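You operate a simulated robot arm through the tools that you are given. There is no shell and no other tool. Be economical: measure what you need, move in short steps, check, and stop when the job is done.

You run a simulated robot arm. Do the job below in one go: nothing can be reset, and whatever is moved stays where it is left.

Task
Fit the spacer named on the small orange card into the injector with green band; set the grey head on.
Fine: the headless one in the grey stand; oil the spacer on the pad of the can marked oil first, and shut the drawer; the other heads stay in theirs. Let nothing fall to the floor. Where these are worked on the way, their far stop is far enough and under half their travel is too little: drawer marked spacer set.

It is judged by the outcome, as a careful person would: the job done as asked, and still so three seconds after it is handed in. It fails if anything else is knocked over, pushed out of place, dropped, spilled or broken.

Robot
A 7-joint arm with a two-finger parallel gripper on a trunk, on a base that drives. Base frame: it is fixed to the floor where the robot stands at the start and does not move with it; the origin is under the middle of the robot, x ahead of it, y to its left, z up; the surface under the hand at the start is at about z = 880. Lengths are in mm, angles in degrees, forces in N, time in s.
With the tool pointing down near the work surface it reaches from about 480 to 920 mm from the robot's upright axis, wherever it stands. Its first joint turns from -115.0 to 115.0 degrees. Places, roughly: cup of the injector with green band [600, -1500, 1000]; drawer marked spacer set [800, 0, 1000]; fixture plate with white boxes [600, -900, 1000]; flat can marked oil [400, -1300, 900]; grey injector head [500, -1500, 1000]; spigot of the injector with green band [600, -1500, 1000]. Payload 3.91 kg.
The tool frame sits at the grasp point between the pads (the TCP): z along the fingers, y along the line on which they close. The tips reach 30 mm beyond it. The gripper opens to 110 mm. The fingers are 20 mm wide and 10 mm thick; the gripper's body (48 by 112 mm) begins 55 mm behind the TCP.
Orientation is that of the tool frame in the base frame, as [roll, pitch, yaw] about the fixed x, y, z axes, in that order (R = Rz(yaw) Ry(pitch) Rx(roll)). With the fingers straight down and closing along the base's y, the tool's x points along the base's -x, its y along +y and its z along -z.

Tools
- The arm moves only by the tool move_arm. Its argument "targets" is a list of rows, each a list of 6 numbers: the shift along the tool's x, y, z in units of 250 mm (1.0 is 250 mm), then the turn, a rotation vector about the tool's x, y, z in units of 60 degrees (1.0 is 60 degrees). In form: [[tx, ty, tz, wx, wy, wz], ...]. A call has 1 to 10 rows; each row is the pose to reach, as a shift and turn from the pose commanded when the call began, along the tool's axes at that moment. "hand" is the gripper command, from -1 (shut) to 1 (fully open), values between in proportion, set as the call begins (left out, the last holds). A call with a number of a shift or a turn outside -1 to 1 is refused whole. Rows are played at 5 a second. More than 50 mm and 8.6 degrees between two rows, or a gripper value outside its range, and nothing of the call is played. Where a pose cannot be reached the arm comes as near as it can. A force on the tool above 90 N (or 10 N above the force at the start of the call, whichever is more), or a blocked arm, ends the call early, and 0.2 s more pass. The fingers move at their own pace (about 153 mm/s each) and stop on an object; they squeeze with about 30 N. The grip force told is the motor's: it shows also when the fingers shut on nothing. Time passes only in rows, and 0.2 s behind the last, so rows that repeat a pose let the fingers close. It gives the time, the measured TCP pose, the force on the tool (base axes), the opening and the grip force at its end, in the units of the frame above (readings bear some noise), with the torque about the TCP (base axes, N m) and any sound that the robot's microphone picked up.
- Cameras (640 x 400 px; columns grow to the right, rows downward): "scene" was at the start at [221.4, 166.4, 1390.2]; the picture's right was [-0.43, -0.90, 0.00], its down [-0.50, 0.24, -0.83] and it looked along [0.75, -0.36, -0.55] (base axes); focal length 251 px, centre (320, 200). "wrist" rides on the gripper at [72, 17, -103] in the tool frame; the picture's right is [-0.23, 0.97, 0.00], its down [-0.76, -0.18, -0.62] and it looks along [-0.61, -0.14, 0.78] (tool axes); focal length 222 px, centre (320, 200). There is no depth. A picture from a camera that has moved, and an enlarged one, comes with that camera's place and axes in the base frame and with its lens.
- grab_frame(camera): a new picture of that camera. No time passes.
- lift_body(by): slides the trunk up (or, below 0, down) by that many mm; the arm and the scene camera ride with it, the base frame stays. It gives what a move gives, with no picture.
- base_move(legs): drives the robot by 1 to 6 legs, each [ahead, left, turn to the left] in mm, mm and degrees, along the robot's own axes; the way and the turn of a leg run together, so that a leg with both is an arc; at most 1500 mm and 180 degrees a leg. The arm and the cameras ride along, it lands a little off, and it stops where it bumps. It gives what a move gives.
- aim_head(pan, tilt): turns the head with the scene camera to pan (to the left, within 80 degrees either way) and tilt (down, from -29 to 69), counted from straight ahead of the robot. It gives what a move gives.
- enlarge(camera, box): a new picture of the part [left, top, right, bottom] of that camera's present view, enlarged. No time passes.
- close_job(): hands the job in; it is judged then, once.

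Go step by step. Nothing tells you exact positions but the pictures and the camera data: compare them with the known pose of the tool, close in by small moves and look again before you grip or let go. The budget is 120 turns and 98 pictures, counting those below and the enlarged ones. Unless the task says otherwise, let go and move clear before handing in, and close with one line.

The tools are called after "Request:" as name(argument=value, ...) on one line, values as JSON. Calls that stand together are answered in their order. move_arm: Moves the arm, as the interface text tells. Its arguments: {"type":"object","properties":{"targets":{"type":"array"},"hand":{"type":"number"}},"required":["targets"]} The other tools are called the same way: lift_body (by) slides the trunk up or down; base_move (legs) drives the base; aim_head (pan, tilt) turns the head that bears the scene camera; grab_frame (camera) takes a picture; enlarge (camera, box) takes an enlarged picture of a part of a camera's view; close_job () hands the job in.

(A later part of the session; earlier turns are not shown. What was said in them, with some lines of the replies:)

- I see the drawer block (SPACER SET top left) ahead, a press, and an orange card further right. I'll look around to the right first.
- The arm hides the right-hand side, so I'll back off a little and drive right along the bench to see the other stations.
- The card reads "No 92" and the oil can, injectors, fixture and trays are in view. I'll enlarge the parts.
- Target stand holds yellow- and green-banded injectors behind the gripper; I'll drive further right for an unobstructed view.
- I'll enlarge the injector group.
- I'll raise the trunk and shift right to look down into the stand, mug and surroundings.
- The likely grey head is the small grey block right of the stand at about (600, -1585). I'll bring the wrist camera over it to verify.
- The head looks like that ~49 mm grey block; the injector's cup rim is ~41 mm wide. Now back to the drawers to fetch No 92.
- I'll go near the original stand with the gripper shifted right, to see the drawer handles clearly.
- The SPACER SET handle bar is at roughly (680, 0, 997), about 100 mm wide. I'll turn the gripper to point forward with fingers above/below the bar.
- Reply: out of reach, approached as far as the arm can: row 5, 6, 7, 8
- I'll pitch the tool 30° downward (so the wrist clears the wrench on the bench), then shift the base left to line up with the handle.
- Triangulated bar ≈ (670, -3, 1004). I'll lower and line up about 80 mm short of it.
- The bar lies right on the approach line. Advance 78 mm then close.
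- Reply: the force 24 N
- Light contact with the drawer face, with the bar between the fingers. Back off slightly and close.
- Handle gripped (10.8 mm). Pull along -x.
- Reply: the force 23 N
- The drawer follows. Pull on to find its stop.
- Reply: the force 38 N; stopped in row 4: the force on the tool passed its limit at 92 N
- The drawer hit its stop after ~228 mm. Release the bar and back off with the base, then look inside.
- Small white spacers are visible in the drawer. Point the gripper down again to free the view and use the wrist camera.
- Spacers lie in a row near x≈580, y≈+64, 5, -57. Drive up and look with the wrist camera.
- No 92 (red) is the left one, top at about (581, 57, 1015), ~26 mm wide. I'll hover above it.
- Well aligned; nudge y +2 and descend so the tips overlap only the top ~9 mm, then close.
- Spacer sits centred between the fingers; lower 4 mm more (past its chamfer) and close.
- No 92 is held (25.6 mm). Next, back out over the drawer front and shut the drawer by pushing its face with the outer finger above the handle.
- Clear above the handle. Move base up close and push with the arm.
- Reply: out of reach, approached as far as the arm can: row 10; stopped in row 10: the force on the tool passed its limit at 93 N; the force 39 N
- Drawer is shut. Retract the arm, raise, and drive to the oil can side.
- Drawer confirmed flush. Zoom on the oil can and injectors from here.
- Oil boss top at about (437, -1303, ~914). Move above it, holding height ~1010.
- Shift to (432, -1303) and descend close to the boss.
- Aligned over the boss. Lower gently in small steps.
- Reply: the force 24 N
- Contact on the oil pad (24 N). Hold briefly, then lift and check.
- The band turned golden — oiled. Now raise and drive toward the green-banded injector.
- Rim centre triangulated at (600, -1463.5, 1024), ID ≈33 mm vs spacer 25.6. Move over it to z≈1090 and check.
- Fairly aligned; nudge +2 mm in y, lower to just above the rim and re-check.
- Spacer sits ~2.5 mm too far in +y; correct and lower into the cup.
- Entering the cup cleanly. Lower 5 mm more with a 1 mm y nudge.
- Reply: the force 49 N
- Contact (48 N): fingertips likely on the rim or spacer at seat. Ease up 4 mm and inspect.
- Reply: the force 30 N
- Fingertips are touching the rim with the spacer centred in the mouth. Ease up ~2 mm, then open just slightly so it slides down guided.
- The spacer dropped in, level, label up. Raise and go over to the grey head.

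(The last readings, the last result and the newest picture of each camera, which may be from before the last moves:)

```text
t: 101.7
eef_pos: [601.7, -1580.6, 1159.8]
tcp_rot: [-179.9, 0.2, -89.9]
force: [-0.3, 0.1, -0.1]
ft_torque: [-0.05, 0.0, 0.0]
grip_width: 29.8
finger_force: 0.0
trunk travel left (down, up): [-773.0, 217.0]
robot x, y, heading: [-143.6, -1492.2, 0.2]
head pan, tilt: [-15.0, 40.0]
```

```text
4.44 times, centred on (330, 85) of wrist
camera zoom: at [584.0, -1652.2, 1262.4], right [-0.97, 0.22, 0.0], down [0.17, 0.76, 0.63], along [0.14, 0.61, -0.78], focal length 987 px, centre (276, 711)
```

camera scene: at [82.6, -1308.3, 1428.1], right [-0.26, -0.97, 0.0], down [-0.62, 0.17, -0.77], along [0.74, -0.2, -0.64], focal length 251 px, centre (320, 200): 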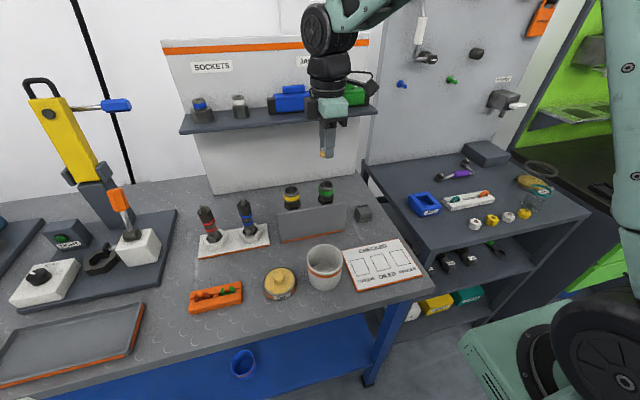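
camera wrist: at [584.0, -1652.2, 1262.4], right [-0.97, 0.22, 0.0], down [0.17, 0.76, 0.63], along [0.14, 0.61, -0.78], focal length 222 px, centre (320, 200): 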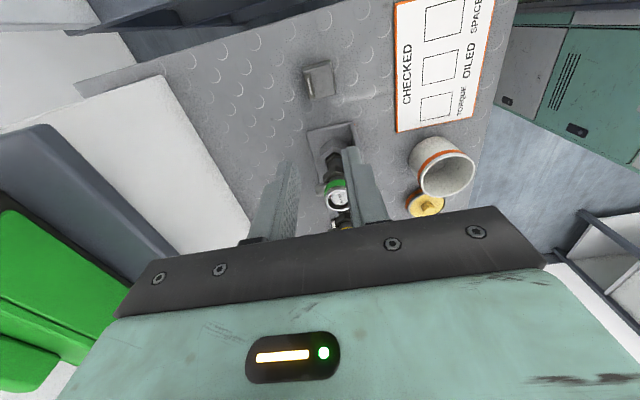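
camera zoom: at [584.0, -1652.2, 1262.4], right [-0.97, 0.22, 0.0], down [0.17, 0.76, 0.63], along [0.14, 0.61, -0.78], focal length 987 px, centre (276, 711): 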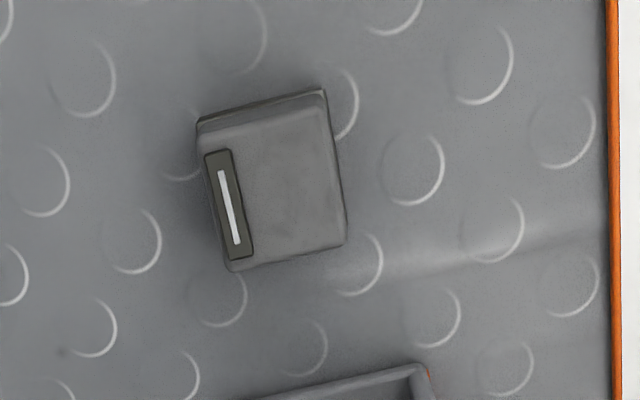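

The grey block is axis-aligned, top centre ≈ (600, -1587, 912), about 40×42 mm with a wider base lip. Open, descend over it partway and check.

Request:
move_arm(targets=[[0.02, 0, 0.15, 0, 0, 0], [0.024, -0.002, 0.3, 0, 0, 0], [0.024, -0.002, 0.45, 0, 0, 0], [0.024, -0.002, 0.6, 0, 0, 0], [0.024, -0.002, 0.75, 0, 0, 0], [0.024, -0.002, 0.79, 0, 0, 0], [0.024, -0.002, 0.79, 0, 0, 0]], hand=0.27)

Request:
enlarge(camera="wrist", box=[240, 70, 400, 210])

Request:
enlarge(camera="scene", box=[310, 170, 400, 235])

```text
t: 103.3
eef_pos: [603.7, -1585.3, 966.6]
tcp_rot: [-179.8, 0.2, -89.8]
force: [0.4, 0.5, -1.1]
ft_torque: [0.0, -0.01, -0.01]
grip_width: 70.2
finger_force: 0.0
trunk travel left (down, up): [-773.0, 217.0]
robot x, y, heading: [-142.1, -1492.1, 0.3]
head pan, tilt: [-15.0, 40.0]
```

```text
2.86 times, centred on (320, 140) of wrist
camera zoom: at [586.6, -1657.5, 1068.7], right [-0.97, 0.22, 0.0], down [0.17, 0.76, 0.63], along [0.14, 0.61, -0.78], focal length 635 px, centre (320, 371)
```

zoom: 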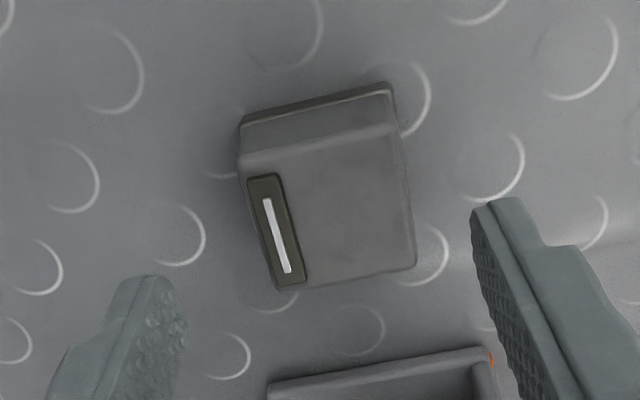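

```text
6.15 times, centred on (355, 202) of scene
camera zoom: at [82.6, -1308.4, 1428.1], right [-0.26, -0.97, 0.0], down [-0.62, 0.17, -0.77], along [0.74, -0.2, -0.64], focal length 1544 px, centre (105, 185)
```

zoom: 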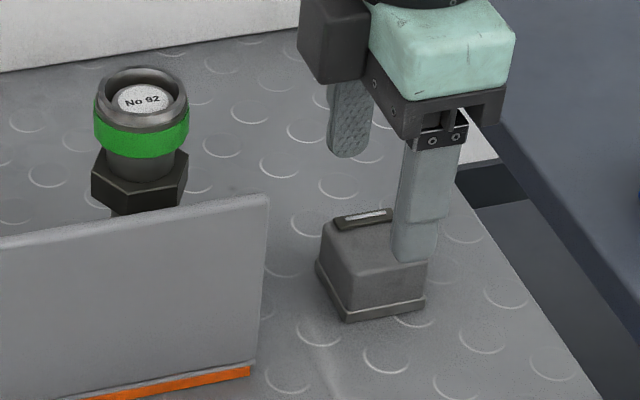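

Aligned within 2-3 mm. Correct and descend to grip height, then close.

Request:
move_arm(targets=[[0.006, 0.012, 0.05, 0, 0, 0], [0.006, 0.012, 0.1, 0, 0, 0], [0.006, 0.012, 0.158, 0, 0, 0], [0.006, 0.012, 0.158, 0, 0, 0]])

Request:
move_arm(targets=[[0, 0, 0, 0, 0, 0], [0, 0, 0, 0, 0, 0], [0, 0, 0, 0, 0, 0]], hand=-1)

Request:
move_arm(targets=[[0, 0, -0.03, 0, 0, 0], [0, 0, -0.1, 0, 0, 0], [0, 0, -0.25, 0, 0, 0], [0, 0, -0.4, 0, 0, 0], [0, 0, -0.55, 0, 0, 0], [0, 0, -0.7, 0, 0, 0], [0, 0, -0.75, 0, 0, 0]])

Request:
enlarge(camera="scene", box=[300, 110, 400, 210])

```text
t: 104.3
eef_pos: [599.4, -1585.2, 924.2]
tcp_rot: [-179.8, 0.2, -89.8]
force: [0.0, 0.9, -0.8]
ft_torque: [-0.01, 0.04, -0.04]
grip_width: 69.8
finger_force: 0.0
trunk travel left (down, up): [-773.0, 217.0]
robot x, y, heading: [-137.9, -1493.5, -0.0]
head pan, tilt: [-15.0, 40.0]
```

```text
t: 105.1
eef_pos: [598.9, -1586.1, 924.9]
tcp_rot: [-179.9, 0.1, -89.7]
force: [0.1, -0.1, 0.2]
ft_torque: [0.01, -0.02, 0.03]
grip_width: 41.2
finger_force: 30.1
trunk travel left (down, up): [-773.0, 217.0]
robot x, y, heading: [-138.7, -1493.8, -0.0]
head pan, tilt: [-15.0, 40.0]
```

```text
t: 106.7
eef_pos: [596.4, -1588.1, 1111.9]
tcp_rot: [-179.9, 0.2, -89.9]
force: [-0.4, 0.4, -0.8]
ft_torque: [0.02, 0.01, -0.04]
grip_width: 41.1
finger_force: 30.1
trunk travel left (down, up): [-773.0, 217.0]
robot x, y, heading: [-138.2, -1491.6, -0.1]
head pan, tilt: [-15.0, 40.0]
```

```text
4.00 times, centred on (350, 160) of scene
camera zoom: at [82.7, -1308.4, 1428.1], right [-0.26, -0.97, 0.0], down [-0.62, 0.17, -0.77], along [0.74, -0.2, -0.64], focal length 1004 px, centre (200, 360)
```

zoom: 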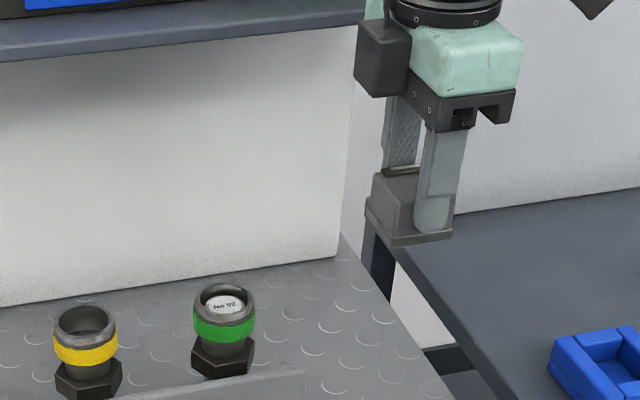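

Head held (41 mm). Carry it over the green injector's cup and look.

Request:
move_arm(targets=[[-0.12, -0.003, 0, 0, 0, 0], [-0.25, -0.006, 0, 0, 0, 0], [-0.37, -0.01, 0, 0, 0, 0], [-0.494, -0.01, 0, 0, 0, 0], [-0.494, -0.01, 0.08, 0, 0, 0], [-0.494, -0.01, 0.08, 0, 0, 0]])

Request:
enlarge(camera="scene", box=[300, 150, 360, 205])

Request:
enlarge(camera="wrist", box=[250, 80, 390, 210])

```text
t: 108.1
eef_pos: [598.8, -1462.1, 1092.4]
tcp_rot: [-179.9, 0.2, -89.9]
force: [-0.2, -0.2, -0.7]
ft_torque: [0.01, 0.01, 0.03]
grip_width: 41.3
finger_force: 30.1
trunk travel left (down, up): [-773.0, 217.0]
robot x, y, heading: [-138.5, -1488.3, -0.0]
head pan, tilt: [-15.0, 40.0]
```

```text
7.27 times, centred on (330, 178) of scene
camera zoom: at [82.5, -1308.3, 1428.1], right [-0.26, -0.97, 0.0], down [-0.62, 0.17, -0.77], along [0.74, -0.2, -0.64], focal length 1824 px, centre (247, 364)
```

zoom: 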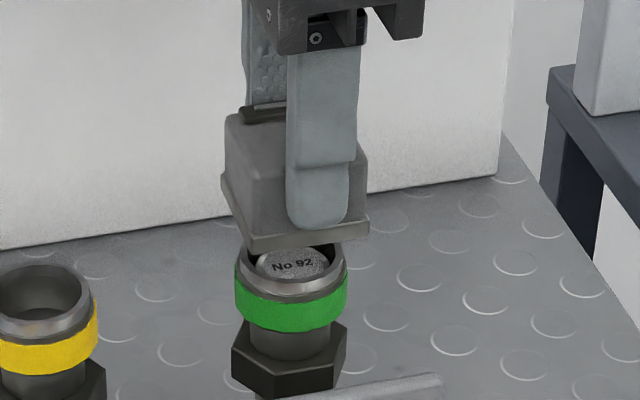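

```text
3.08 times, centred on (320, 145) of wrist
camera zoom: at [582.0, -1535.6, 1194.9], right [-0.97, 0.23, 0.0], down [0.18, 0.76, 0.63], along [0.14, 0.61, -0.78], focal length 684 px, centre (320, 369)
```

zoom: 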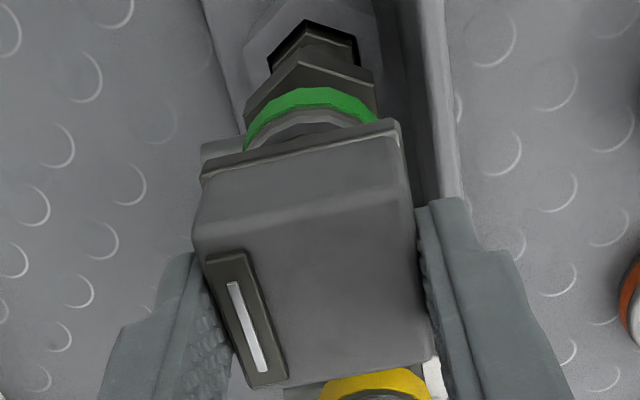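

Within ~2 mm. Correct x +1.7, y −1.2 and lower to just above the rim.

Request:
move_arm(targets=[[0.005, -0.007, 0.02, 0, 0, 0], [0.005, -0.007, 0.04, 0, 0, 0], [0.005, -0.007, 0.052, 0, 0, 0], [0.005, -0.007, 0.052, 0, 0, 0]])

Request:
enlarge(camera="scene", box=[310, 160, 355, 200])

Request:
enlarge(camera="wrist", box=[270, 90, 370, 170])

```text
t: 109.1
eef_pos: [601.0, -1464.6, 1080.5]
tcp_rot: [-179.9, 0.1, -89.8]
force: [0.4, 0.1, -1.7]
ft_torque: [0.0, 0.0, 0.01]
grip_width: 41.4
finger_force: 30.1
trunk travel left (down, up): [-773.0, 217.0]
robot x, y, heading: [-140.0, -1495.3, -0.0]
head pan, tilt: [-15.0, 40.0]
```

```text
10.00 times, centred on (332, 180) of scene
camera zoom: at [82.6, -1308.3, 1428.1], right [-0.26, -0.97, 0.0], down [-0.62, 0.17, -0.77], along [0.74, -0.2, -0.64], focal length 2509 px, centre (195, 400)
```

zoom: 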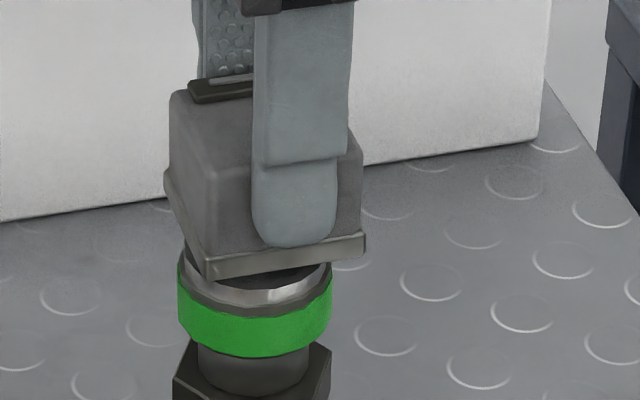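

```text
5.00 times, centred on (320, 130) of wrist
camera zoom: at [584.7, -1537.7, 1182.8], right [-0.97, 0.22, 0.0], down [0.17, 0.76, 0.63], along [0.14, 0.61, -0.78], focal length 1111 px, centre (320, 550)
```

zoom: 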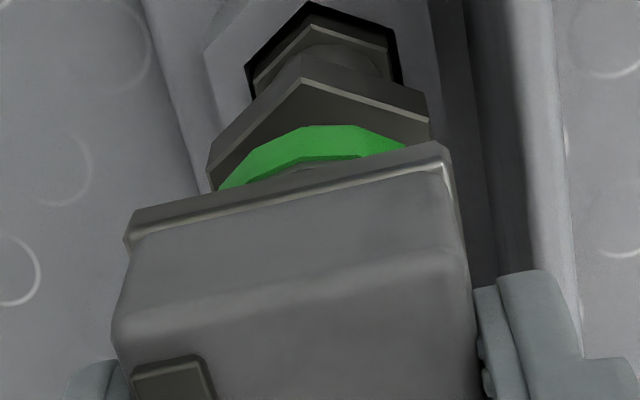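

Nearly concentric; nudge y +1, x +0.5 and lower gently, watching force.

Request:
move_arm(targets=[[-0.004, -0.002, 0.008, 0, 0, 0], [-0.004, -0.002, 0.016, 0, 0, 0], [-0.004, -0.002, 0.02, 0, 0, 0]])

Request:
move_arm(targets=[[0, 0, 0.008, 0, 0, 0], [0, 0, 0.012, 0, 0, 0]])

```text
t: 109.9
eef_pos: [602.3, -1463.3, 1075.5]
tcp_rot: [-179.9, 0.2, -89.8]
force: [0.2, 0.1, -0.3]
ft_torque: [-0.01, 0.0, -0.01]
grip_width: 41.0
finger_force: 29.7
trunk travel left (down, up): [-773.0, 217.0]
robot x, y, heading: [-138.6, -1489.6, 0.4]
head pan, tilt: [-15.0, 40.0]
```

```text
t: 110.5
eef_pos: [603.2, -1462.6, 1073.9]
tcp_rot: [-179.7, 0.1, -89.8]
force: [-2.7, -2.6, 22.3]
ft_torque: [-0.23, 0.36, -0.03]
grip_width: 41.3
finger_force: 30.4
trunk travel left (down, up): [-773.0, 217.0]
robot x, y, heading: [-137.5, -1490.6, 0.3]
head pan, tilt: [-15.0, 40.0]
```

Contact at rim height; torque shows contact on the −x/−y side, so the head is slightly too far +x. Lift slightly, shift x −2, y −1, lower again.

Request:
move_arm(targets=[[0, 0, -0.012, 0, 0, 0], [0.004, 0.008, -0.012, 0, 0, 0], [0.004, 0.008, 0, 0, 0, 0], [0.004, 0.008, 0.004, 0, 0, 0]])

Request:
move_arm(targets=[[0, 0, 0.004, 0, 0, 0], [0, 0, 0.006, 0, 0, 0]])

```text
t: 111.5
eef_pos: [601.3, -1463.9, 1072.8]
tcp_rot: [-179.7, 0.4, -89.8]
force: [4.5, -1.2, 27.1]
ft_torque: [0.01, -0.15, 0.03]
grip_width: 41.4
finger_force: 30.4
trunk travel left (down, up): [-773.0, 217.0]
robot x, y, heading: [-137.6, -1487.8, -0.3]
head pan, tilt: [-15.0, 40.0]
```

```text
t: 112.1
eef_pos: [601.6, -1465.5, 1070.5]
tcp_rot: [-179.8, 0.1, -89.8]
force: [4.3, 1.4, 26.4]
ft_torque: [0.16, -0.32, 0.01]
grip_width: 41.3
finger_force: 29.5
trunk travel left (down, up): [-773.0, 217.0]
robot x, y, heading: [-138.6, -1493.5, 0.0]
head pan, tilt: [-15.0, 40.0]
```

Request:
move_arm(targets=[[0, 0, 0.006, 0, 0, 0], [0, 0, 0.008, 0, 0, 0]])

Request:
enlarge(camera="scene", box=[310, 160, 355, 200])

```text
t: 112.7
eef_pos: [600.2, -1464.7, 1069.5]
tcp_rot: [-179.7, 0.2, -89.7]
force: [3.9, 1.2, 32.3]
ft_torque: [0.07, -0.28, 0.0]
grip_width: 41.4
finger_force: 29.4
trunk travel left (down, up): [-773.0, 217.0]
robot x, y, heading: [-141.0, -1491.4, -0.1]
head pan, tilt: [-15.0, 40.0]
```

```text
10.00 times, centred on (332, 180) of scene
camera zoom: at [81.4, -1308.3, 1428.5], right [-0.26, -0.97, 0.0], down [-0.62, 0.17, -0.77], along [0.74, -0.2, -0.64], focal length 2509 px, centre (195, 400)
```

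zoom: 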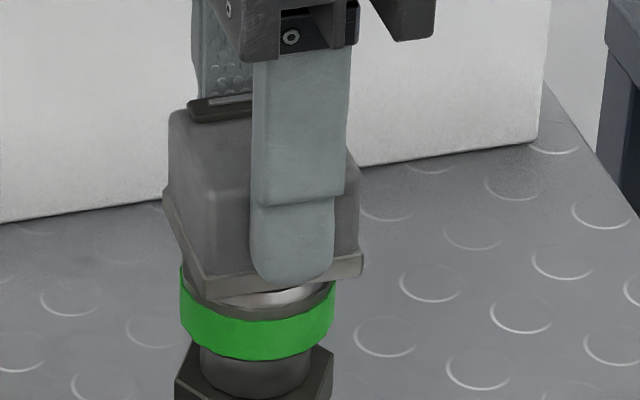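

Head rests on the rim, about 1.3 mm off in −y. Unload, shift y +1.2, x +0.7, press again lightly.

Request:
move_arm(targets=[[0, 0, -0.024, 0, 0, 0], [-0.005, -0.003, -0.024, 0, 0, 0], [-0.005, -0.003, -0.012, 0, 0, 0], [-0.005, -0.003, -0.004, 0, 0, 0], [-0.005, -0.003, -0.004, 0, 0, 0]])

Request:
enlarge(camera="scene", box=[310, 160, 355, 200])

```text
t: 113.9
eef_pos: [602.0, -1464.2, 1069.4]
tcp_rot: [180.0, 0.2, -89.9]
force: [-2.2, -0.5, 5.6]
ft_torque: [-0.05, 0.18, 0.02]
grip_width: 41.2
finger_force: 30.6
trunk travel left (down, up): [-773.0, 217.0]
robot x, y, heading: [-143.4, -1495.1, 0.1]
head pan, tilt: [-15.0, 40.0]
```

```text
10.00 times, centred on (332, 180) of scene
camera zoom: at [82.2, -1308.4, 1428.3], right [-0.26, -0.97, 0.0], down [-0.62, 0.17, -0.77], along [0.74, -0.2, -0.64], focal length 2509 px, centre (195, 400)
```

zoom: 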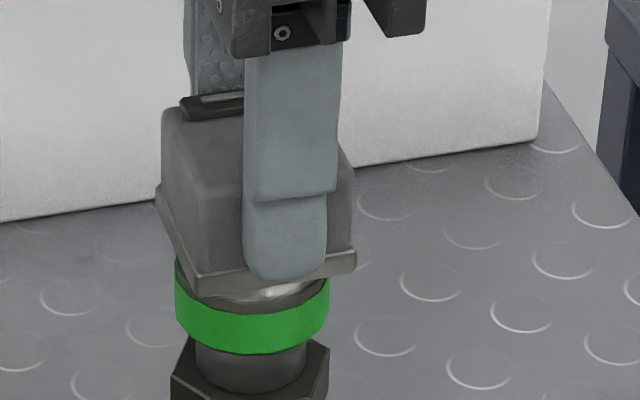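

It moved a little lower relative to the band. Press down gently further.

Request:
move_arm(targets=[[0, 0, 0.008, 0, 0, 0], [0, 0, 0.016, 0, 0, 0]])

Request:
enlarge(camera="scene", box=[310, 160, 355, 200])

```text
t: 114.5
eef_pos: [602.9, -1462.4, 1069.3]
tcp_rot: [-179.6, 0.3, -89.9]
force: [-8.3, -2.6, 40.1]
ft_torque: [-0.3, 1.0, -0.03]
grip_width: 41.3
finger_force: 30.3
trunk travel left (down, up): [-773.0, 217.0]
robot x, y, heading: [-140.6, -1490.2, 0.3]
head pan, tilt: [-15.0, 40.0]
```

```text
10.00 times, centred on (332, 180) of scene
camera zoom: at [80.4, -1308.6, 1429.1], right [-0.26, -0.97, 0.0], down [-0.62, 0.17, -0.77], along [0.74, -0.2, -0.64], focal length 2509 px, centre (195, 400)
```

zoom: 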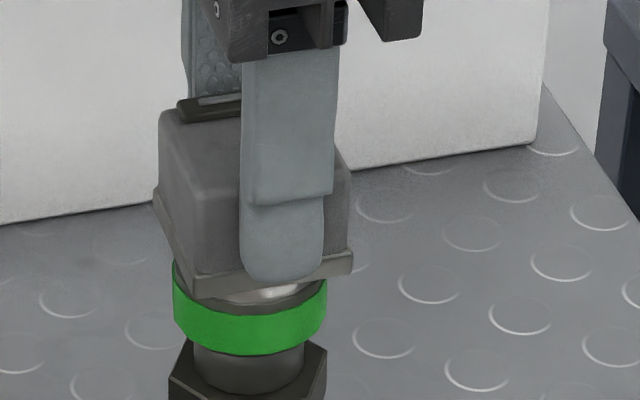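

Contact is one-sided; I'll do a light-pressure search along x, watching for the force to drop as the head seats.

Request:
move_arm(targets=[[0, 0, -0.024, 0, 0, 0], [0, 0.01, -0.024, 0, 0, 0], [0, 0.01, -0.01, 0, 0, 0]])

Request:
move_arm(targets=[[0, -0.003, 0, 0, 0, 0]])

Request:
move_arm(targets=[[0, -0.003, 0, 0, 0, 0]])

Request:
move_arm(targets=[[0, -0.003, 0, 0, 0, 0]])

Request:
move_arm(targets=[[0, -0.003, 0, 0, 0, 0]])

```text
t: 115.3
eef_pos: [599.3, -1464.3, 1067.9]
tcp_rot: [-179.7, 0.4, -89.8]
force: [3.1, 1.9, 20.8]
ft_torque: [0.06, -0.3, 0.03]
grip_width: 41.2
finger_force: 30.5
trunk travel left (down, up): [-773.0, 217.0]
robot x, y, heading: [-142.2, -1489.9, 0.4]
head pan, tilt: [-15.0, 40.0]
```

```text
t: 115.7
eef_pos: [598.8, -1463.8, 1067.8]
tcp_rot: [-179.6, 0.2, -89.9]
force: [3.4, 0.4, 25.1]
ft_torque: [-0.1, -0.38, 0.05]
grip_width: 41.1
finger_force: 30.3
trunk travel left (down, up): [-773.0, 217.0]
robot x, y, heading: [-138.2, -1490.7, -0.0]
head pan, tilt: [-15.0, 40.0]
```

```text
t: 116.1
eef_pos: [599.9, -1463.8, 1069.2]
tcp_rot: [-179.7, 0.2, -89.8]
force: [3.9, 0.6, 29.0]
ft_torque: [-0.01, -0.18, 0.0]
grip_width: 41.0
finger_force: 29.8
trunk travel left (down, up): [-773.0, 217.0]
robot x, y, heading: [-143.5, -1491.6, 0.1]
head pan, tilt: [-15.0, 40.0]
```

```text
t: 116.5
eef_pos: [600.3, -1464.6, 1069.1]
tcp_rot: [-179.8, 0.2, -89.7]
force: [-1.5, 2.0, 36.3]
ft_torque: [-0.03, 0.33, -0.02]
grip_width: 40.9
finger_force: 30.1
trunk travel left (down, up): [-773.0, 217.0]
robot x, y, heading: [-140.9, -1490.1, 0.3]
head pan, tilt: [-15.0, 40.0]
```

```text
t: 116.9
eef_pos: [601.5, -1463.3, 1069.8]
tcp_rot: [-179.7, 0.1, -89.8]
force: [-4.5, 1.7, 38.0]
ft_torque: [0.04, 0.66, -0.01]
grip_width: 41.2
finger_force: 29.9
trunk travel left (down, up): [-773.0, 217.0]
robot x, y, heading: [-140.5, -1493.5, 0.3]
head pan, tilt: [-15.0, 40.0]
```

Torque and side force cross zero near x≈600.1: the head is centering there. Go there, ease the load and inspect.

Request:
move_arm(targets=[[0, 0.005, -0.006, 0, 0, 0], [0, 0.005, -0.01, 0, 0, 0]])

Request:
enlarge(camera="scene", box=[310, 160, 355, 200])

Request:
enlarge(camera="wrist", box=[270, 90, 370, 170])

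```text
t: 117.5
eef_pos: [600.6, -1464.6, 1066.7]
tcp_rot: [-179.8, 0.2, -89.9]
force: [0.4, 2.9, 22.9]
ft_torque: [0.09, -0.01, -0.01]
grip_width: 41.1
finger_force: 30.3
trunk travel left (down, up): [-773.0, 217.0]
robot x, y, heading: [-141.6, -1493.1, -0.0]
head pan, tilt: [-15.0, 40.0]
```

```text
10.00 times, centred on (332, 180) of scene
camera zoom: at [81.6, -1308.2, 1428.1], right [-0.26, -0.97, 0.0], down [-0.62, 0.17, -0.77], along [0.74, -0.2, -0.64], focal length 2509 px, centre (195, 400)
```

zoom: 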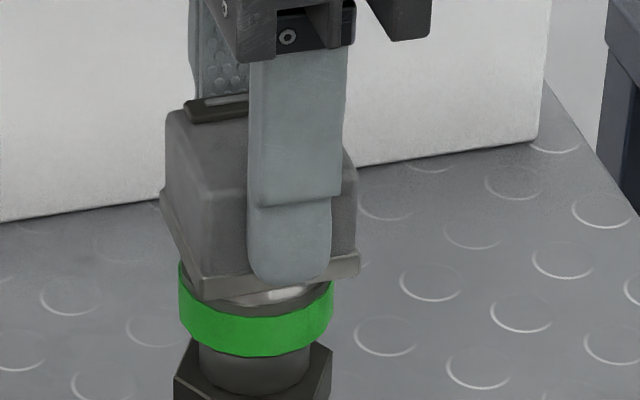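

```text
5.00 times, centred on (320, 130) of wrist
camera zoom: at [583.5, -1536.5, 1171.5], right [-0.97, 0.22, 0.0], down [0.17, 0.76, 0.63], along [0.14, 0.61, -0.78], focal length 1111 px, centre (320, 550)
```

zoom: 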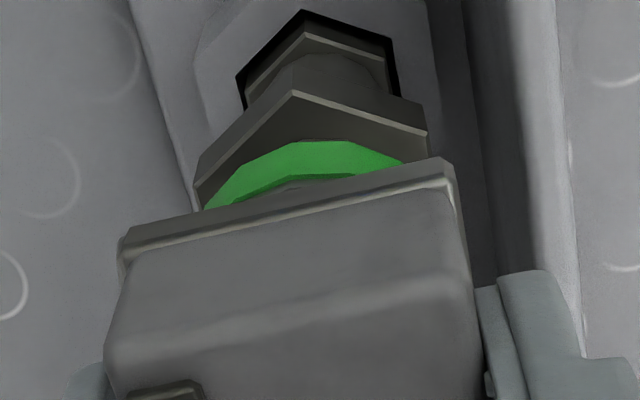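

x is dead-on; scan y in 0.6 mm steps under light load.

Request:
move_arm(targets=[[-0.0025, 0, -0.002, 0, 0, 0]])

Request:
move_arm(targets=[[-0.0025, 0, 0, 0, 0, 0]])

Request:
move_arm(targets=[[-0.0025, 0, 0, 0, 0, 0]])

Request:
move_arm(targets=[[-0.0025, 0, 0, 0, 0, 0]])

Request:
move_arm(targets=[[0.0125, 0, 0, 0, 0, 0]])

Request:
move_arm(targets=[[0.0025, 0, 0, 0, 0, 0]])

Request:
move_arm(targets=[[0.0025, 0, 0, 0, 0, 0]])

```text
t: 117.9
eef_pos: [601.1, -1463.3, 1068.5]
tcp_rot: [-180.0, 0.1, -89.9]
force: [-1.5, -0.6, 9.8]
ft_torque: [-0.15, -0.08, 0.03]
grip_width: 41.3
finger_force: 30.5
trunk travel left (down, up): [-773.0, 217.0]
robot x, y, heading: [-138.9, -1493.1, -0.1]
head pan, tilt: [-15.0, 40.0]
```

```text
t: 118.3
eef_pos: [601.3, -1463.1, 1069.6]
tcp_rot: [-179.9, 0.1, -89.8]
force: [-0.6, -2.3, 3.3]
ft_torque: [-0.11, -0.01, 0.0]
grip_width: 41.2
finger_force: 29.9
trunk travel left (down, up): [-773.0, 217.0]
robot x, y, heading: [-139.7, -1490.5, 0.3]
head pan, tilt: [-15.0, 40.0]
```

```text
t: 118.7
eef_pos: [601.0, -1461.8, 1070.2]
tcp_rot: [-180.0, 0.2, -89.8]
force: [-0.2, -0.5, 0.2]
ft_torque: [-0.01, 0.04, -0.02]
grip_width: 41.1
finger_force: 29.9
trunk travel left (down, up): [-773.0, 217.0]
robot x, y, heading: [-136.8, -1490.6, 0.1]
head pan, tilt: [-15.0, 40.0]
```

```text
t: 119.1
eef_pos: [601.2, -1461.0, 1070.2]
tcp_rot: [-179.9, 0.2, -89.9]
force: [0.2, -0.1, -0.8]
ft_torque: [0.03, 0.0, 0.03]
grip_width: 41.5
finger_force: 30.2
trunk travel left (down, up): [-773.0, 217.0]
robot x, y, heading: [-137.5, -1492.9, 0.2]
head pan, tilt: [-15.0, 40.0]
```

```text
t: 119.5
eef_pos: [600.2, -1463.4, 1069.7]
tcp_rot: [-179.9, 0.2, -89.7]
force: [0.2, -0.1, -1.4]
ft_torque: [-0.01, -0.01, -0.02]
grip_width: 41.3
finger_force: 30.3
trunk travel left (down, up): [-773.0, 217.0]
robot x, y, heading: [-144.8, -1486.5, -0.3]
head pan, tilt: [-15.0, 40.0]
```

```text
t: 119.9
eef_pos: [602.3, -1464.3, 1069.8]
tcp_rot: [-179.9, 0.2, -89.7]
force: [0.0, 0.2, -1.3]
ft_torque: [0.01, 0.0, -0.02]
grip_width: 41.2
finger_force: 29.8
trunk travel left (down, up): [-773.0, 217.0]
robot x, y, heading: [-139.8, -1493.1, 0.1]
head pan, tilt: [-15.0, 40.0]
```

```text
t: 120.3
eef_pos: [600.6, -1465.6, 1070.7]
tcp_rot: [-179.9, 0.1, -89.8]
force: [1.1, -0.5, -1.0]
ft_torque: [-0.01, 0.0, 0.01]
grip_width: 41.4
finger_force: 30.3
trunk travel left (down, up): [-773.0, 217.0]
robot x, y, heading: [-139.3, -1492.5, -0.1]
head pan, tilt: [-15.0, 40.0]
```

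Contact released as the controller relaxed. Return to centre, lower to light contact, and then let the head settle by opening only slightly.

Request:
move_arm(targets=[[-0.0095, 0, 0, 0, 0, 0], [-0.0095, 0, 0, 0, 0, 0], [-0.0095, 0, 0.004, 0, 0, 0], [-0.0095, 0, 0.008, 0, 0, 0], [-0.0095, 0, 0.008, 0, 0, 0], [-0.0095, 0, 0.008, 0, 0, 0]])

Request:
move_arm(targets=[[0, 0, 0.004, 0, 0, 0], [0, 0, 0.004, 0, 0, 0], [0, 0, 0.004, 0, 0, 0]])

```text
t: 121.7
eef_pos: [603.2, -1462.1, 1068.3]
tcp_rot: [-179.8, 0.2, -89.9]
force: [-2.9, -1.1, 16.2]
ft_torque: [-0.2, 0.34, 0.02]
grip_width: 41.2
finger_force: 30.7
trunk travel left (down, up): [-773.0, 217.0]
robot x, y, heading: [-139.8, -1495.4, -0.1]
head pan, tilt: [-15.0, 40.0]
```

```text
t: 122.5
eef_pos: [601.4, -1462.9, 1068.8]
tcp_rot: [-179.7, 0.2, -89.9]
force: [-2.6, -2.2, 37.0]
ft_torque: [-0.46, 0.58, 0.01]
grip_width: 41.3
finger_force: 29.6
trunk travel left (down, up): [-773.0, 217.0]
robot x, y, heading: [-138.8, -1490.2, 0.1]
head pan, tilt: [-15.0, 40.0]
```

COP says shift slightly −x/−y. Do so, ease the load, then open slightly so the head can settle.

Request:
move_arm(targets=[[0.003, 0.003, -0.004, 0, 0, 0], [0.003, 0.003, -0.006, 0, 0, 0], [0.003, 0.003, -0.008, 0, 0, 0], [0.003, 0.003, -0.008, 0, 0, 0], [0.003, 0.003, -0.008, 0, 0, 0]])

Request:
move_arm(targets=[[0, 0, 0, 0, 0, 0], [0, 0, 0, 0, 0, 0], [0, 0, 0, 0, 0, 0]], hand=-0.2)

Request:
enlarge(camera="scene", box=[310, 160, 355, 200])

```text
t: 123.7
eef_pos: [600.1, -1464.4, 1068.4]
tcp_rot: [-180.0, 0.2, -89.9]
force: [2.5, 1.9, 12.2]
ft_torque: [0.18, -0.27, 0.01]
grip_width: 41.1
finger_force: 30.4
trunk travel left (down, up): [-773.0, 217.0]
robot x, y, heading: [-140.3, -1490.0, 0.1]
head pan, tilt: [-15.0, 40.0]
```

```text
t: 124.5
eef_pos: [600.2, -1463.6, 1068.8]
tcp_rot: [-180.0, 0.2, -89.9]
force: [-0.2, -1.0, 0.1]
ft_torque: [0.02, 0.02, 0.03]
grip_width: 43.9
finger_force: 0.2
trunk travel left (down, up): [-773.0, 217.0]
robot x, y, heading: [-142.1, -1491.5, 0.0]
head pan, tilt: [-15.0, 40.0]
```

```text
10.00 times, centred on (332, 180) of scene
camera zoom: at [82.6, -1308.4, 1428.0], right [-0.26, -0.97, 0.0], down [-0.62, 0.17, -0.77], along [0.74, -0.2, -0.64], focal length 2509 px, centre (195, 400)
```

zoom: 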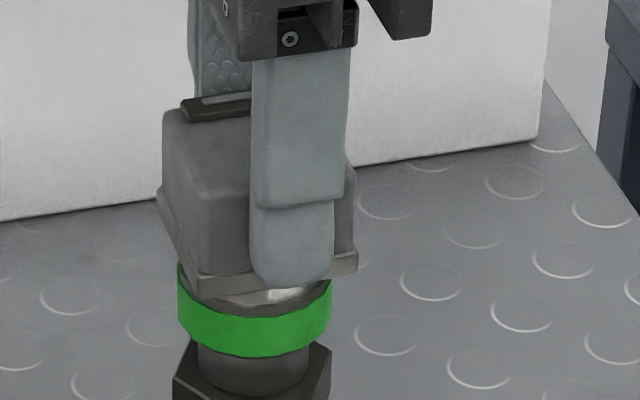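

The head rests level on the rim top, but I can't tell whether it has a socket. I'll re-grip, raise it above the head camera and look at its underside.

Request:
move_arm(targets=[[0, 0, 0, 0, 0, 0], [0, 0, 0, 0, 0, 0], [0, 0, -0.04, 0, 0, 0], [0, 0, -0.15, 0, 0, 0], [0, 0, -0.33, 0, 0, 0], [0, 0, -0.5, 0, 0, 0], [0, 0, -0.67, 0, 0, 0], [0, 0, -0.84, 0, 0, 0], [0, 0, -1, 0, 0, 0]], hand=-1)

Request:
move_arm(targets=[[0, 0, -0.17, 0, 0, 0], [0, 0, -0.33, 0, 0, 0], [0, 0, -0.5, 0, 0, 0], [0, 0, -0.67, 0, 0, 0], [0, 0, -0.84, 0, 0, 0], [0, 0, -1, 0, 0, 0]])

```text
t: 126.5
eef_pos: [602.3, -1463.3, 1317.7]
tcp_rot: [-179.8, 0.2, -89.9]
force: [0.8, 0.2, -1.3]
ft_torque: [0.04, 0.04, 0.0]
grip_width: 41.3
finger_force: 30.0
trunk travel left (down, up): [-773.0, 217.0]
robot x, y, heading: [-140.4, -1491.3, 0.2]
head pan, tilt: [-15.0, 40.0]
```

```text
t: 127.9
eef_pos: [590.9, -1466.3, 1471.5]
tcp_rot: [-179.8, 0.2, -89.7]
force: [0.3, 0.3, -0.1]
ft_torque: [0.01, -0.01, -0.01]
grip_width: 41.5
finger_force: 30.0
out of reach, approached as far as the arm can: row 4, 5, 6
trunk travel left (down, up): [-773.0, 217.0]
robot x, y, heading: [-139.6, -1491.5, 0.2]
head pan, tilt: [-15.0, 40.0]
```

Too high for that pose; instead tilt the tool back toward the camera by ~40° to show the underside.

Request:
move_arm(targets=[[0, 0, 0.15, -0.12, 0, 0], [0, 0, 0.3, -0.24, 0, 0], [0, 0, 0.45, -0.36, 0, 0], [0, 0, 0.55, -0.48, 0, 0], [0, 0, 0.6, -0.6, 0, 0], [0, 0, 0.6, -0.7, 0, 0]])

Request:
aim_head(pan=-17, tilt=10)

Request:
grab_frame(camera="scene")

```text
t: 129.3
eef_pos: [529.8, -1485.8, 1318.4]
tcp_rot: [145.5, 0.2, -89.9]
force: [1.1, 1.1, -0.2]
ft_torque: [0.02, -0.06, 0.01]
grip_width: 41.0
finger_force: 30.1
out of reach, approached as far as the arm can: row 3, 4, 5, 6
trunk travel left (down, up): [-773.0, 217.0]
robot x, y, heading: [-142.1, -1492.7, 0.1]
head pan, tilt: [-15.0, 40.0]
```

```text
t: 130.2
eef_pos: [529.5, -1486.2, 1318.4]
tcp_rot: [145.6, 0.2, -89.9]
force: [-0.4, -0.2, 0.0]
ft_torque: [0.0, 0.0, 0.02]
grip_width: 41.3
finger_force: 29.9
trunk travel left (down, up): [-773.0, 217.0]
robot x, y, heading: [-137.9, -1492.8, 0.1]
head pan, tilt: [-17.0, 10.0]
```

```text
9 pictures are left
camera scene: at [89.4, -1313.5, 1475.7], right [-0.29, -0.96, 0.0], down [-0.17, 0.05, -0.98], along [0.94, -0.29, -0.17], focal length 251 px, centre (320, 200)
```

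scene: 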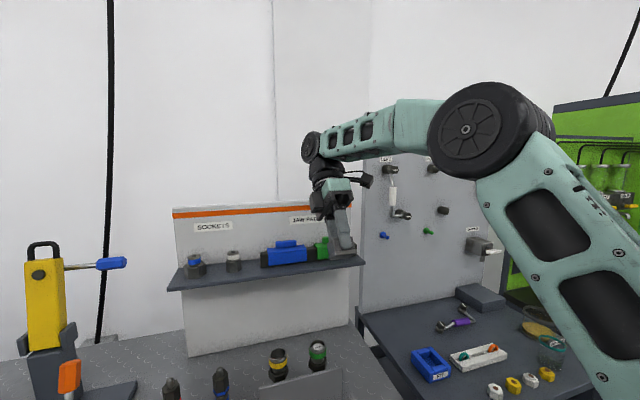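

Request:
enlarge(camera="scene", box=[322, 225, 367, 262])

```text
10.81 times, centred on (344, 244) of scene
camera zoom: at [89.4, -1313.5, 1475.7], right [-0.29, -0.96, 0.0], down [-0.17, 0.05, -0.98], along [0.94, -0.29, -0.17], focal length 2712 px, centre (55, -270)
```

zoom: 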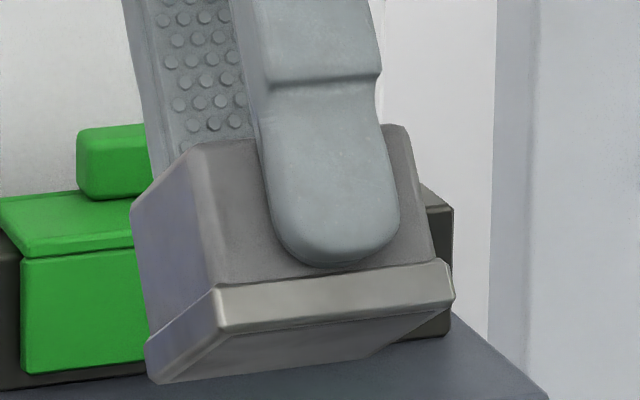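

The underside looks flat, so the head simply sits on the rim — which it did stably. I'll straighten the tool, and set it back on the cup.

Request:
move_arm(targets=[[0, 0, 0, 0.12, 0, 0], [0, 0, 0, 0.24, 0, 0], [0, 0, 0, 0.36, 0, 0], [0, 0, 0, 0.48, 0, 0], [0, 0, 0, 0.575, 0, 0], [0, 0, 0, 0.575, 0, 0]])

Request:
aim_head(pan=-15, tilt=40)

```text
t: 131.6
eef_pos: [529.6, -1486.8, 1319.5]
tcp_rot: [-179.7, 0.2, -89.8]
force: [-0.7, 0.1, -0.5]
ft_torque: [0.01, 0.0, 0.01]
grip_width: 41.3
finger_force: 30.4
trunk travel left (down, up): [-773.0, 217.0]
robot x, y, heading: [-139.0, -1490.5, 0.3]
head pan, tilt: [-17.0, 10.0]
```

```text
t: 132.6
eef_pos: [529.7, -1486.7, 1319.0]
tcp_rot: [-179.8, 0.1, -89.9]
force: [0.0, 0.1, -2.0]
ft_torque: [-0.01, 0.05, -0.01]
grip_width: 41.2
finger_force: 30.2
trunk travel left (down, up): [-773.0, 217.0]
robot x, y, heading: [-143.3, -1489.9, 0.1]
head pan, tilt: [-15.0, 40.0]
```

Request:
move_arm(targets=[[-0.03, -0.09, 0, 0, 0, 0], [-0.06, -0.18, 0, 0, 0, 0], [-0.09, -0.283, 0.1, 0, 0, 0], [-0.09, -0.283, 0.28, 0, 0, 0], [-0.09, -0.283, 0.46, 0, 0, 0], [-0.09, -0.283, 0.64, 0, 0, 0], [-0.09, -0.283, 0.8, 0, 0, 0], [-0.09, -0.283, 0.93, 0, 0, 0], [-0.09, -0.283, 0.93, 0, 0, 0]])

Request:
enlarge(camera="scene", box=[310, 160, 355, 200])

Request:
enlarge(camera="wrist", box=[270, 90, 370, 170])

```text
t: 134.6
eef_pos: [602.1, -1463.2, 1088.2]
tcp_rot: [-179.8, 0.2, -89.9]
force: [-0.1, -0.3, -1.7]
ft_torque: [0.02, 0.0, -0.02]
grip_width: 41.1
finger_force: 29.8
trunk travel left (down, up): [-773.0, 217.0]
robot x, y, heading: [-141.5, -1492.3, -0.2]
head pan, tilt: [-15.0, 40.0]
```

```text
10.00 times, centred on (332, 180) of scene
camera zoom: at [82.6, -1308.3, 1428.1], right [-0.26, -0.97, 0.0], down [-0.62, 0.17, -0.77], along [0.74, -0.2, -0.64], focal length 2509 px, centre (195, 400)
```

zoom: 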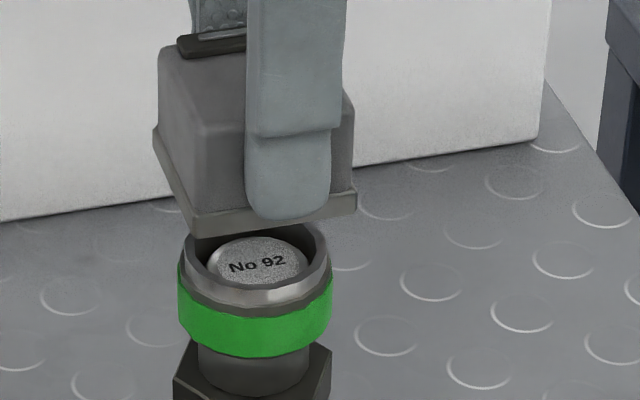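

```text
5.00 times, centred on (320, 130) of wrist
camera zoom: at [584.8, -1536.0, 1191.1], right [-0.97, 0.23, 0.0], down [0.17, 0.76, 0.63], along [0.14, 0.61, -0.78], focal length 1111 px, centre (320, 550)
```

zoom: 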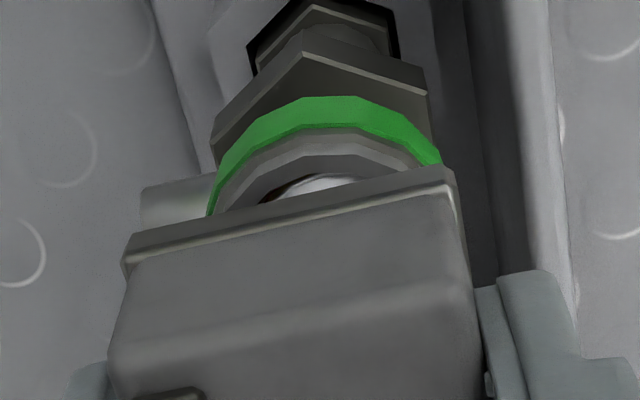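

Head is ~0.6 mm +x and ~2 mm +y off. Correct, lower to light contact.

Request:
move_arm(targets=[[0.008, 0.0025, 0, 0, 0, 0], [0.008, 0.0025, 0.03, 0, 0, 0], [0.008, 0.0025, 0.05, 0, 0, 0], [0.008, 0.0025, 0.06, 0, 0, 0], [0.008, 0.0025, 0.065, 0, 0, 0], [0.008, 0.0025, 0.065, 0, 0, 0]])

Request:
move_arm(targets=[[0, 0, 0.004, 0, 0, 0], [0, 0, 0.008, 0, 0, 0], [0, 0, 0.008, 0, 0, 0]])

```text
t: 136.0
eef_pos: [600.9, -1464.1, 1071.6]
tcp_rot: [-179.8, 0.1, -89.9]
force: [0.7, -0.7, -1.7]
ft_torque: [0.0, -0.01, 0.0]
grip_width: 41.3
finger_force: 30.0
trunk travel left (down, up): [-773.0, 217.0]
robot x, y, heading: [-140.1, -1490.3, 0.2]
head pan, tilt: [-15.0, 40.0]
```

```text
t: 136.8
eef_pos: [600.6, -1465.8, 1069.1]
tcp_rot: [-179.8, 0.1, -89.8]
force: [0.4, 0.1, -0.5]
ft_torque: [0.03, -0.01, 0.01]
grip_width: 41.4
finger_force: 30.0
trunk travel left (down, up): [-773.0, 217.0]
robot x, y, heading: [-136.6, -1489.7, 0.1]
head pan, tilt: [-15.0, 40.0]
```

Request:
move_arm(targets=[[0, 0, 0.004, 0, 0, 0], [0, 0, 0.004, 0, 0, 0]])

Request:
move_arm(targets=[[0, 0, 0.004, 0, 0, 0], [0, 0, 0.004, 0, 0, 0]])

Request:
move_arm(targets=[[0, 0, 0.004, 0, 0, 0], [0, 0, 0.004, 0, 0, 0]])

```text
t: 137.4
eef_pos: [600.8, -1465.5, 1069.5]
tcp_rot: [-179.8, 0.3, -90.1]
force: [-1.7, -0.4, 5.6]
ft_torque: [-0.04, 0.13, 0.06]
grip_width: 41.2
finger_force: 29.5
trunk travel left (down, up): [-773.0, 217.0]
robot x, y, heading: [-142.7, -1494.1, 0.2]
head pan, tilt: [-15.0, 40.0]
```

```text
t: 138.0
eef_pos: [599.6, -1465.8, 1068.8]
tcp_rot: [-179.7, 0.3, -89.9]
force: [-0.8, -1.3, 17.7]
ft_torque: [-0.1, 0.32, 0.01]
grip_width: 41.0
finger_force: 30.3
trunk travel left (down, up): [-773.0, 217.0]
robot x, y, heading: [-137.6, -1489.8, 0.4]
head pan, tilt: [-15.0, 40.0]
```

```text
t: 138.6
eef_pos: [600.8, -1466.5, 1068.8]
tcp_rot: [-179.6, 0.3, -89.9]
force: [-0.2, -3.1, 31.2]
ft_torque: [-0.27, 0.27, 0.03]
grip_width: 41.2
finger_force: 30.3
trunk travel left (down, up): [-773.0, 217.0]
robot x, y, heading: [-142.6, -1491.0, 0.2]
head pan, tilt: [-15.0, 40.0]
```

Resting on the rim. Ease the load, and release.

Request:
move_arm(targets=[[0, 0, -0.006, 0, 0, 0], [0, 0, -0.009, 0, 0, 0], [0, 0, -0.009, 0, 0, 0], [0, 0, -0.009, 0, 0, 0]])

Request:
move_arm(targets=[[0, 0, 0, 0, 0, 0], [0, 0, 0, 0, 0, 0], [0, 0, 0, 0, 0, 0]], hand=0)

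Request:
enlarge(camera="wrist", box=[250, 80, 390, 210])

```text
t: 139.6
eef_pos: [600.3, -1465.7, 1068.0]
tcp_rot: [-179.9, 0.1, -89.9]
force: [1.9, -1.1, 12.8]
ft_torque: [-0.04, -0.21, -0.01]
grip_width: 41.2
finger_force: 29.8
trunk travel left (down, up): [-773.0, 217.0]
robot x, y, heading: [-141.6, -1493.1, 0.5]
head pan, tilt: [-15.0, 40.0]
```

```text
t: 140.4
eef_pos: [600.4, -1464.9, 1068.8]
tcp_rot: [-179.9, 0.3, -90.0]
force: [-0.3, 0.2, 0.2]
ft_torque: [-0.02, -0.02, 0.0]
grip_width: 55.0
finger_force: 0.1
trunk travel left (down, up): [-773.0, 217.0]
robot x, y, heading: [-140.0, -1491.6, 0.1]
head pan, tilt: [-15.0, 40.0]
```

```text
3.08 times, centred on (320, 145) of wrist
camera zoom: at [583.5, -1538.7, 1171.7], right [-0.97, 0.23, 0.0], down [0.17, 0.76, 0.63], along [0.14, 0.61, -0.78], focal length 684 px, centre (320, 369)
```

zoom: 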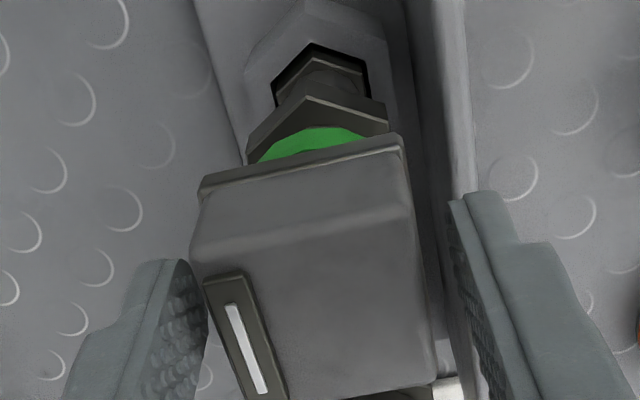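

Released and stable. Raise the arm straight up and check.

Request:
move_arm(targets=[[0, 0, -0.08, 0, 0, 0], [0, 0, -0.2, 0, 0, 0], [0, 0, -0.36, 0, 0, 0], [0, 0, -0.52, 0, 0, 0], [0, 0, -0.7, 0, 0, 0], [0.15, 0, -0.8, 0, 0, 0], [0.3, 0, -0.8, 0, 0, 0], [0.45, 0, -0.8, 0, 0, 0]])

Request:
enlarge(camera="scene", box=[295, 145, 385, 215])

```text
t: 142.2
eef_pos: [602.2, -1579.7, 1270.2]
tcp_rot: [-179.8, 0.3, -89.7]
force: [-0.4, 0.2, -0.1]
ft_torque: [-0.05, -0.03, 0.0]
grip_width: 55.2
finger_force: 0.0
trunk travel left (down, up): [-773.0, 217.0]
robot x, y, heading: [-141.2, -1490.5, -0.1]
head pan, tilt: [-15.0, 40.0]
```

```text
5.71 times, centred on (340, 180) of scene
camera zoom: at [82.5, -1307.8, 1428.1], right [-0.26, -0.97, 0.0], down [-0.62, 0.17, -0.77], along [0.74, -0.2, -0.64], focal length 1434 px, centre (206, 314)
```

zoom: 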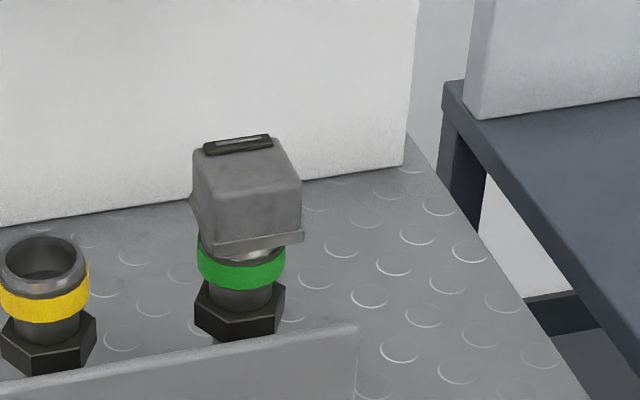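

The head sits upright on the cup but about 2 mm off in −y by the scene view. I'll re-grip, lift slightly, shift +2 mm and set it again.

Request:
move_arm(targets=[[-0.15, 0, 0, 0, 0, 0], [-0.3, 0, 0, 0, 0, 0], [-0.45, 0, 0, 0, 0, 0], [-0.45, 0, 0.18, 0, 0, 0], [-0.45, 0, 0.36, 0, 0, 0], [-0.45, 0, 0.52, 0, 0, 0], [-0.45, 0, 0.66, 0, 0, 0], [-0.45, 0, 0.77, 0, 0, 0], [-0.45, 0, 0.8, 0, 0, 0], [-0.45, 0, 0.8, 0, 0, 0]], hand=0)

Request:
move_arm(targets=[[0, 0, 0, 0, 0, 0], [0, 0, 0, 0, 0, 0], [0, 0, 0, 0, 0, 0], [0, 0, -0.02, 0, 0, 0], [-0.008, 0, -0.02, 0, 0, 0], [-0.008, 0, -0.02, 0, 0, 0], [-0.008, 0, -0.008, 0, 0, 0], [-0.008, 0, 0, 0, 0, 0], [-0.008, 0, 0, 0, 0, 0]], hand=-1)

```text
t: 144.4
eef_pos: [602.3, -1465.2, 1068.7]
tcp_rot: [-179.8, 0.2, -89.9]
force: [0.3, 0.3, 0.5]
ft_torque: [0.02, 0.03, 0.02]
grip_width: 55.3
finger_force: 0.0
trunk travel left (down, up): [-773.0, 217.0]
robot x, y, heading: [-140.1, -1492.7, 0.0]
head pan, tilt: [-15.0, 40.0]
```

```text
t: 146.4
eef_pos: [601.3, -1464.0, 1069.5]
tcp_rot: [-179.9, 0.1, -89.9]
force: [-0.1, 0.1, 0.7]
ft_torque: [-0.02, -0.02, 0.01]
grip_width: 41.4
finger_force: 30.0
trunk travel left (down, up): [-773.0, 217.0]
robot x, y, heading: [-140.3, -1489.1, 0.1]
head pan, tilt: [-15.0, 40.0]
```

Request:
move_arm(targets=[[0, 0, 0.003, 0, 0, 0], [0, 0, 0.003, 0, 0, 0], [0, 0, 0.003, 0, 0, 0]])

Request:
enlarge(camera="scene", box=[310, 160, 355, 200])

```text
t: 147.2
eef_pos: [600.2, -1463.9, 1067.0]
tcp_rot: [-179.7, 0.3, -89.9]
force: [0.8, -2.7, 17.3]
ft_torque: [-0.27, -0.22, -0.02]
grip_width: 41.4
finger_force: 29.9
trunk travel left (down, up): [-773.0, 217.0]
robot x, y, heading: [-136.5, -1493.2, 0.2]
head pan, tilt: [-15.0, 40.0]
```

```text
10.00 times, centred on (332, 180) of scene
camera zoom: at [81.9, -1308.6, 1428.5], right [-0.26, -0.97, 0.0], down [-0.62, 0.17, -0.77], along [0.74, -0.2, -0.64], focal length 2509 px, centre (195, 400)
```

zoom: 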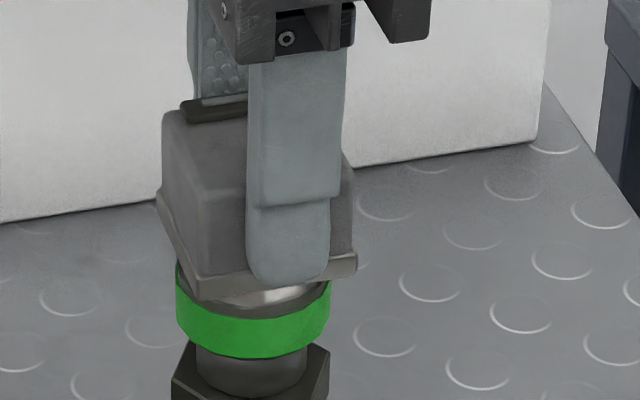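

Now centred within ~0.3 mm. Ease and release, then retract.

Request:
move_arm(targets=[[0, 0, -0.003, 0, 0, 0], [0, 0, -0.004, 0, 0, 0], [0, 0, -0.004, 0, 0, 0], [0, 0, -0.004, 0, 0, 0]])

Request:
move_arm(targets=[[0, 0, 0, 0, 0, 0], [0, 0, 0, 0, 0, 0], [0, 0, 0, 0, 0, 0]], hand=0)

Request:
move_arm(targets=[[0, 0, -0.08, 0, 0, 0], [0, 0, -0.2, 0, 0, 0], [0, 0, -0.36, 0, 0, 0], [0, 0, -0.52, 0, 0, 0], [0, 0, -0.7, 0, 0, 0], [0.15, 0, -0.8, 0, 0, 0], [0.3, 0, -0.8, 0, 0, 0], [0.45, 0, -0.8, 0, 0, 0]])

Request:
grab_frame(camera="scene")

Request:
enlarge(camera="scene", box=[295, 145, 385, 215])

```text
t: 148.2
eef_pos: [599.6, -1463.7, 1068.6]
tcp_rot: [-179.9, 0.2, -89.8]
force: [2.4, -3.3, 9.6]
ft_torque: [-0.16, -0.25, 0.03]
grip_width: 41.1
finger_force: 29.6
trunk travel left (down, up): [-773.0, 217.0]
robot x, y, heading: [-143.3, -1490.9, -0.2]
head pan, tilt: [-15.0, 40.0]
```

```text
t: 149.0
eef_pos: [600.6, -1462.6, 1068.9]
tcp_rot: [-179.9, 0.1, -90.0]
force: [0.2, 0.4, -0.4]
ft_torque: [0.0, -0.03, 0.01]
grip_width: 54.9
finger_force: 0.0
trunk travel left (down, up): [-773.0, 217.0]
robot x, y, heading: [-140.0, -1489.4, 0.0]
head pan, tilt: [-15.0, 40.0]
```

```text
t: 150.8
eef_pos: [603.3, -1574.6, 1269.4]
tcp_rot: [-179.8, 0.3, -89.8]
force: [-0.7, 1.0, 0.1]
ft_torque: [-0.04, 0.01, 0.03]
grip_width: 55.3
finger_force: 0.1
trunk travel left (down, up): [-773.0, 217.0]
robot x, y, heading: [-140.5, -1490.1, 0.1]
head pan, tilt: [-15.0, 40.0]
```

```text
2 pictures are left
camera scene: at [82.5, -1307.8, 1428.1], right [-0.26, -0.97, 0.0], down [-0.62, 0.17, -0.77], along [0.74, -0.2, -0.64], focal length 251 px, centre (320, 200)
```

scene: 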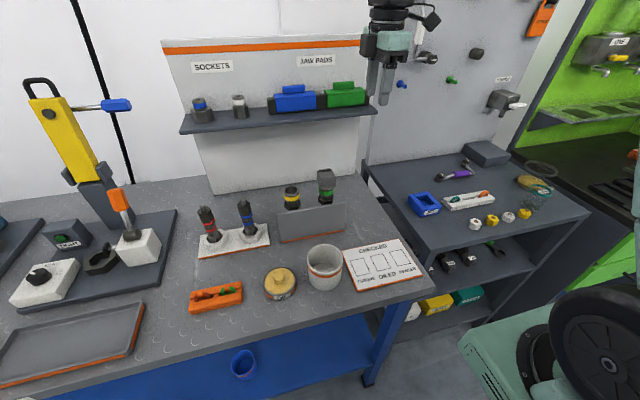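

```text
5.71 times, centred on (340, 180) of scene
camera zoom: at [82.5, -1307.8, 1428.1], right [-0.26, -0.97, 0.0], down [-0.62, 0.17, -0.77], along [0.74, -0.2, -0.64], focal length 1434 px, centre (206, 314)
```

zoom: 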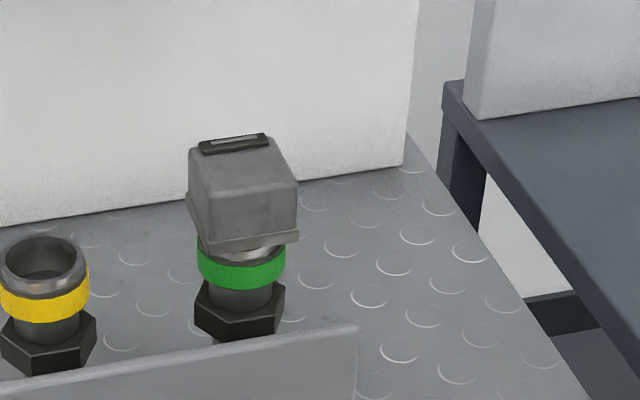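

The oiled No 92 spacer is in the green-banded injector with the grey head centred on top. The drawer is shut and the arm is clear, so I'm handing in.

Request:
close_job()

```text
The job is handed in.
```

I handed the job in: spacer No 92 is oiled and in the green-banded injector, with the grey head on top and the drawer shut. I took the loose grey block beside the stand to be the grey head, since it was the only grey part near the place listed. The head rests centred on the cup's rim rather than slotting over it, because its underside looked flat when I checked. Nothing was dropped.
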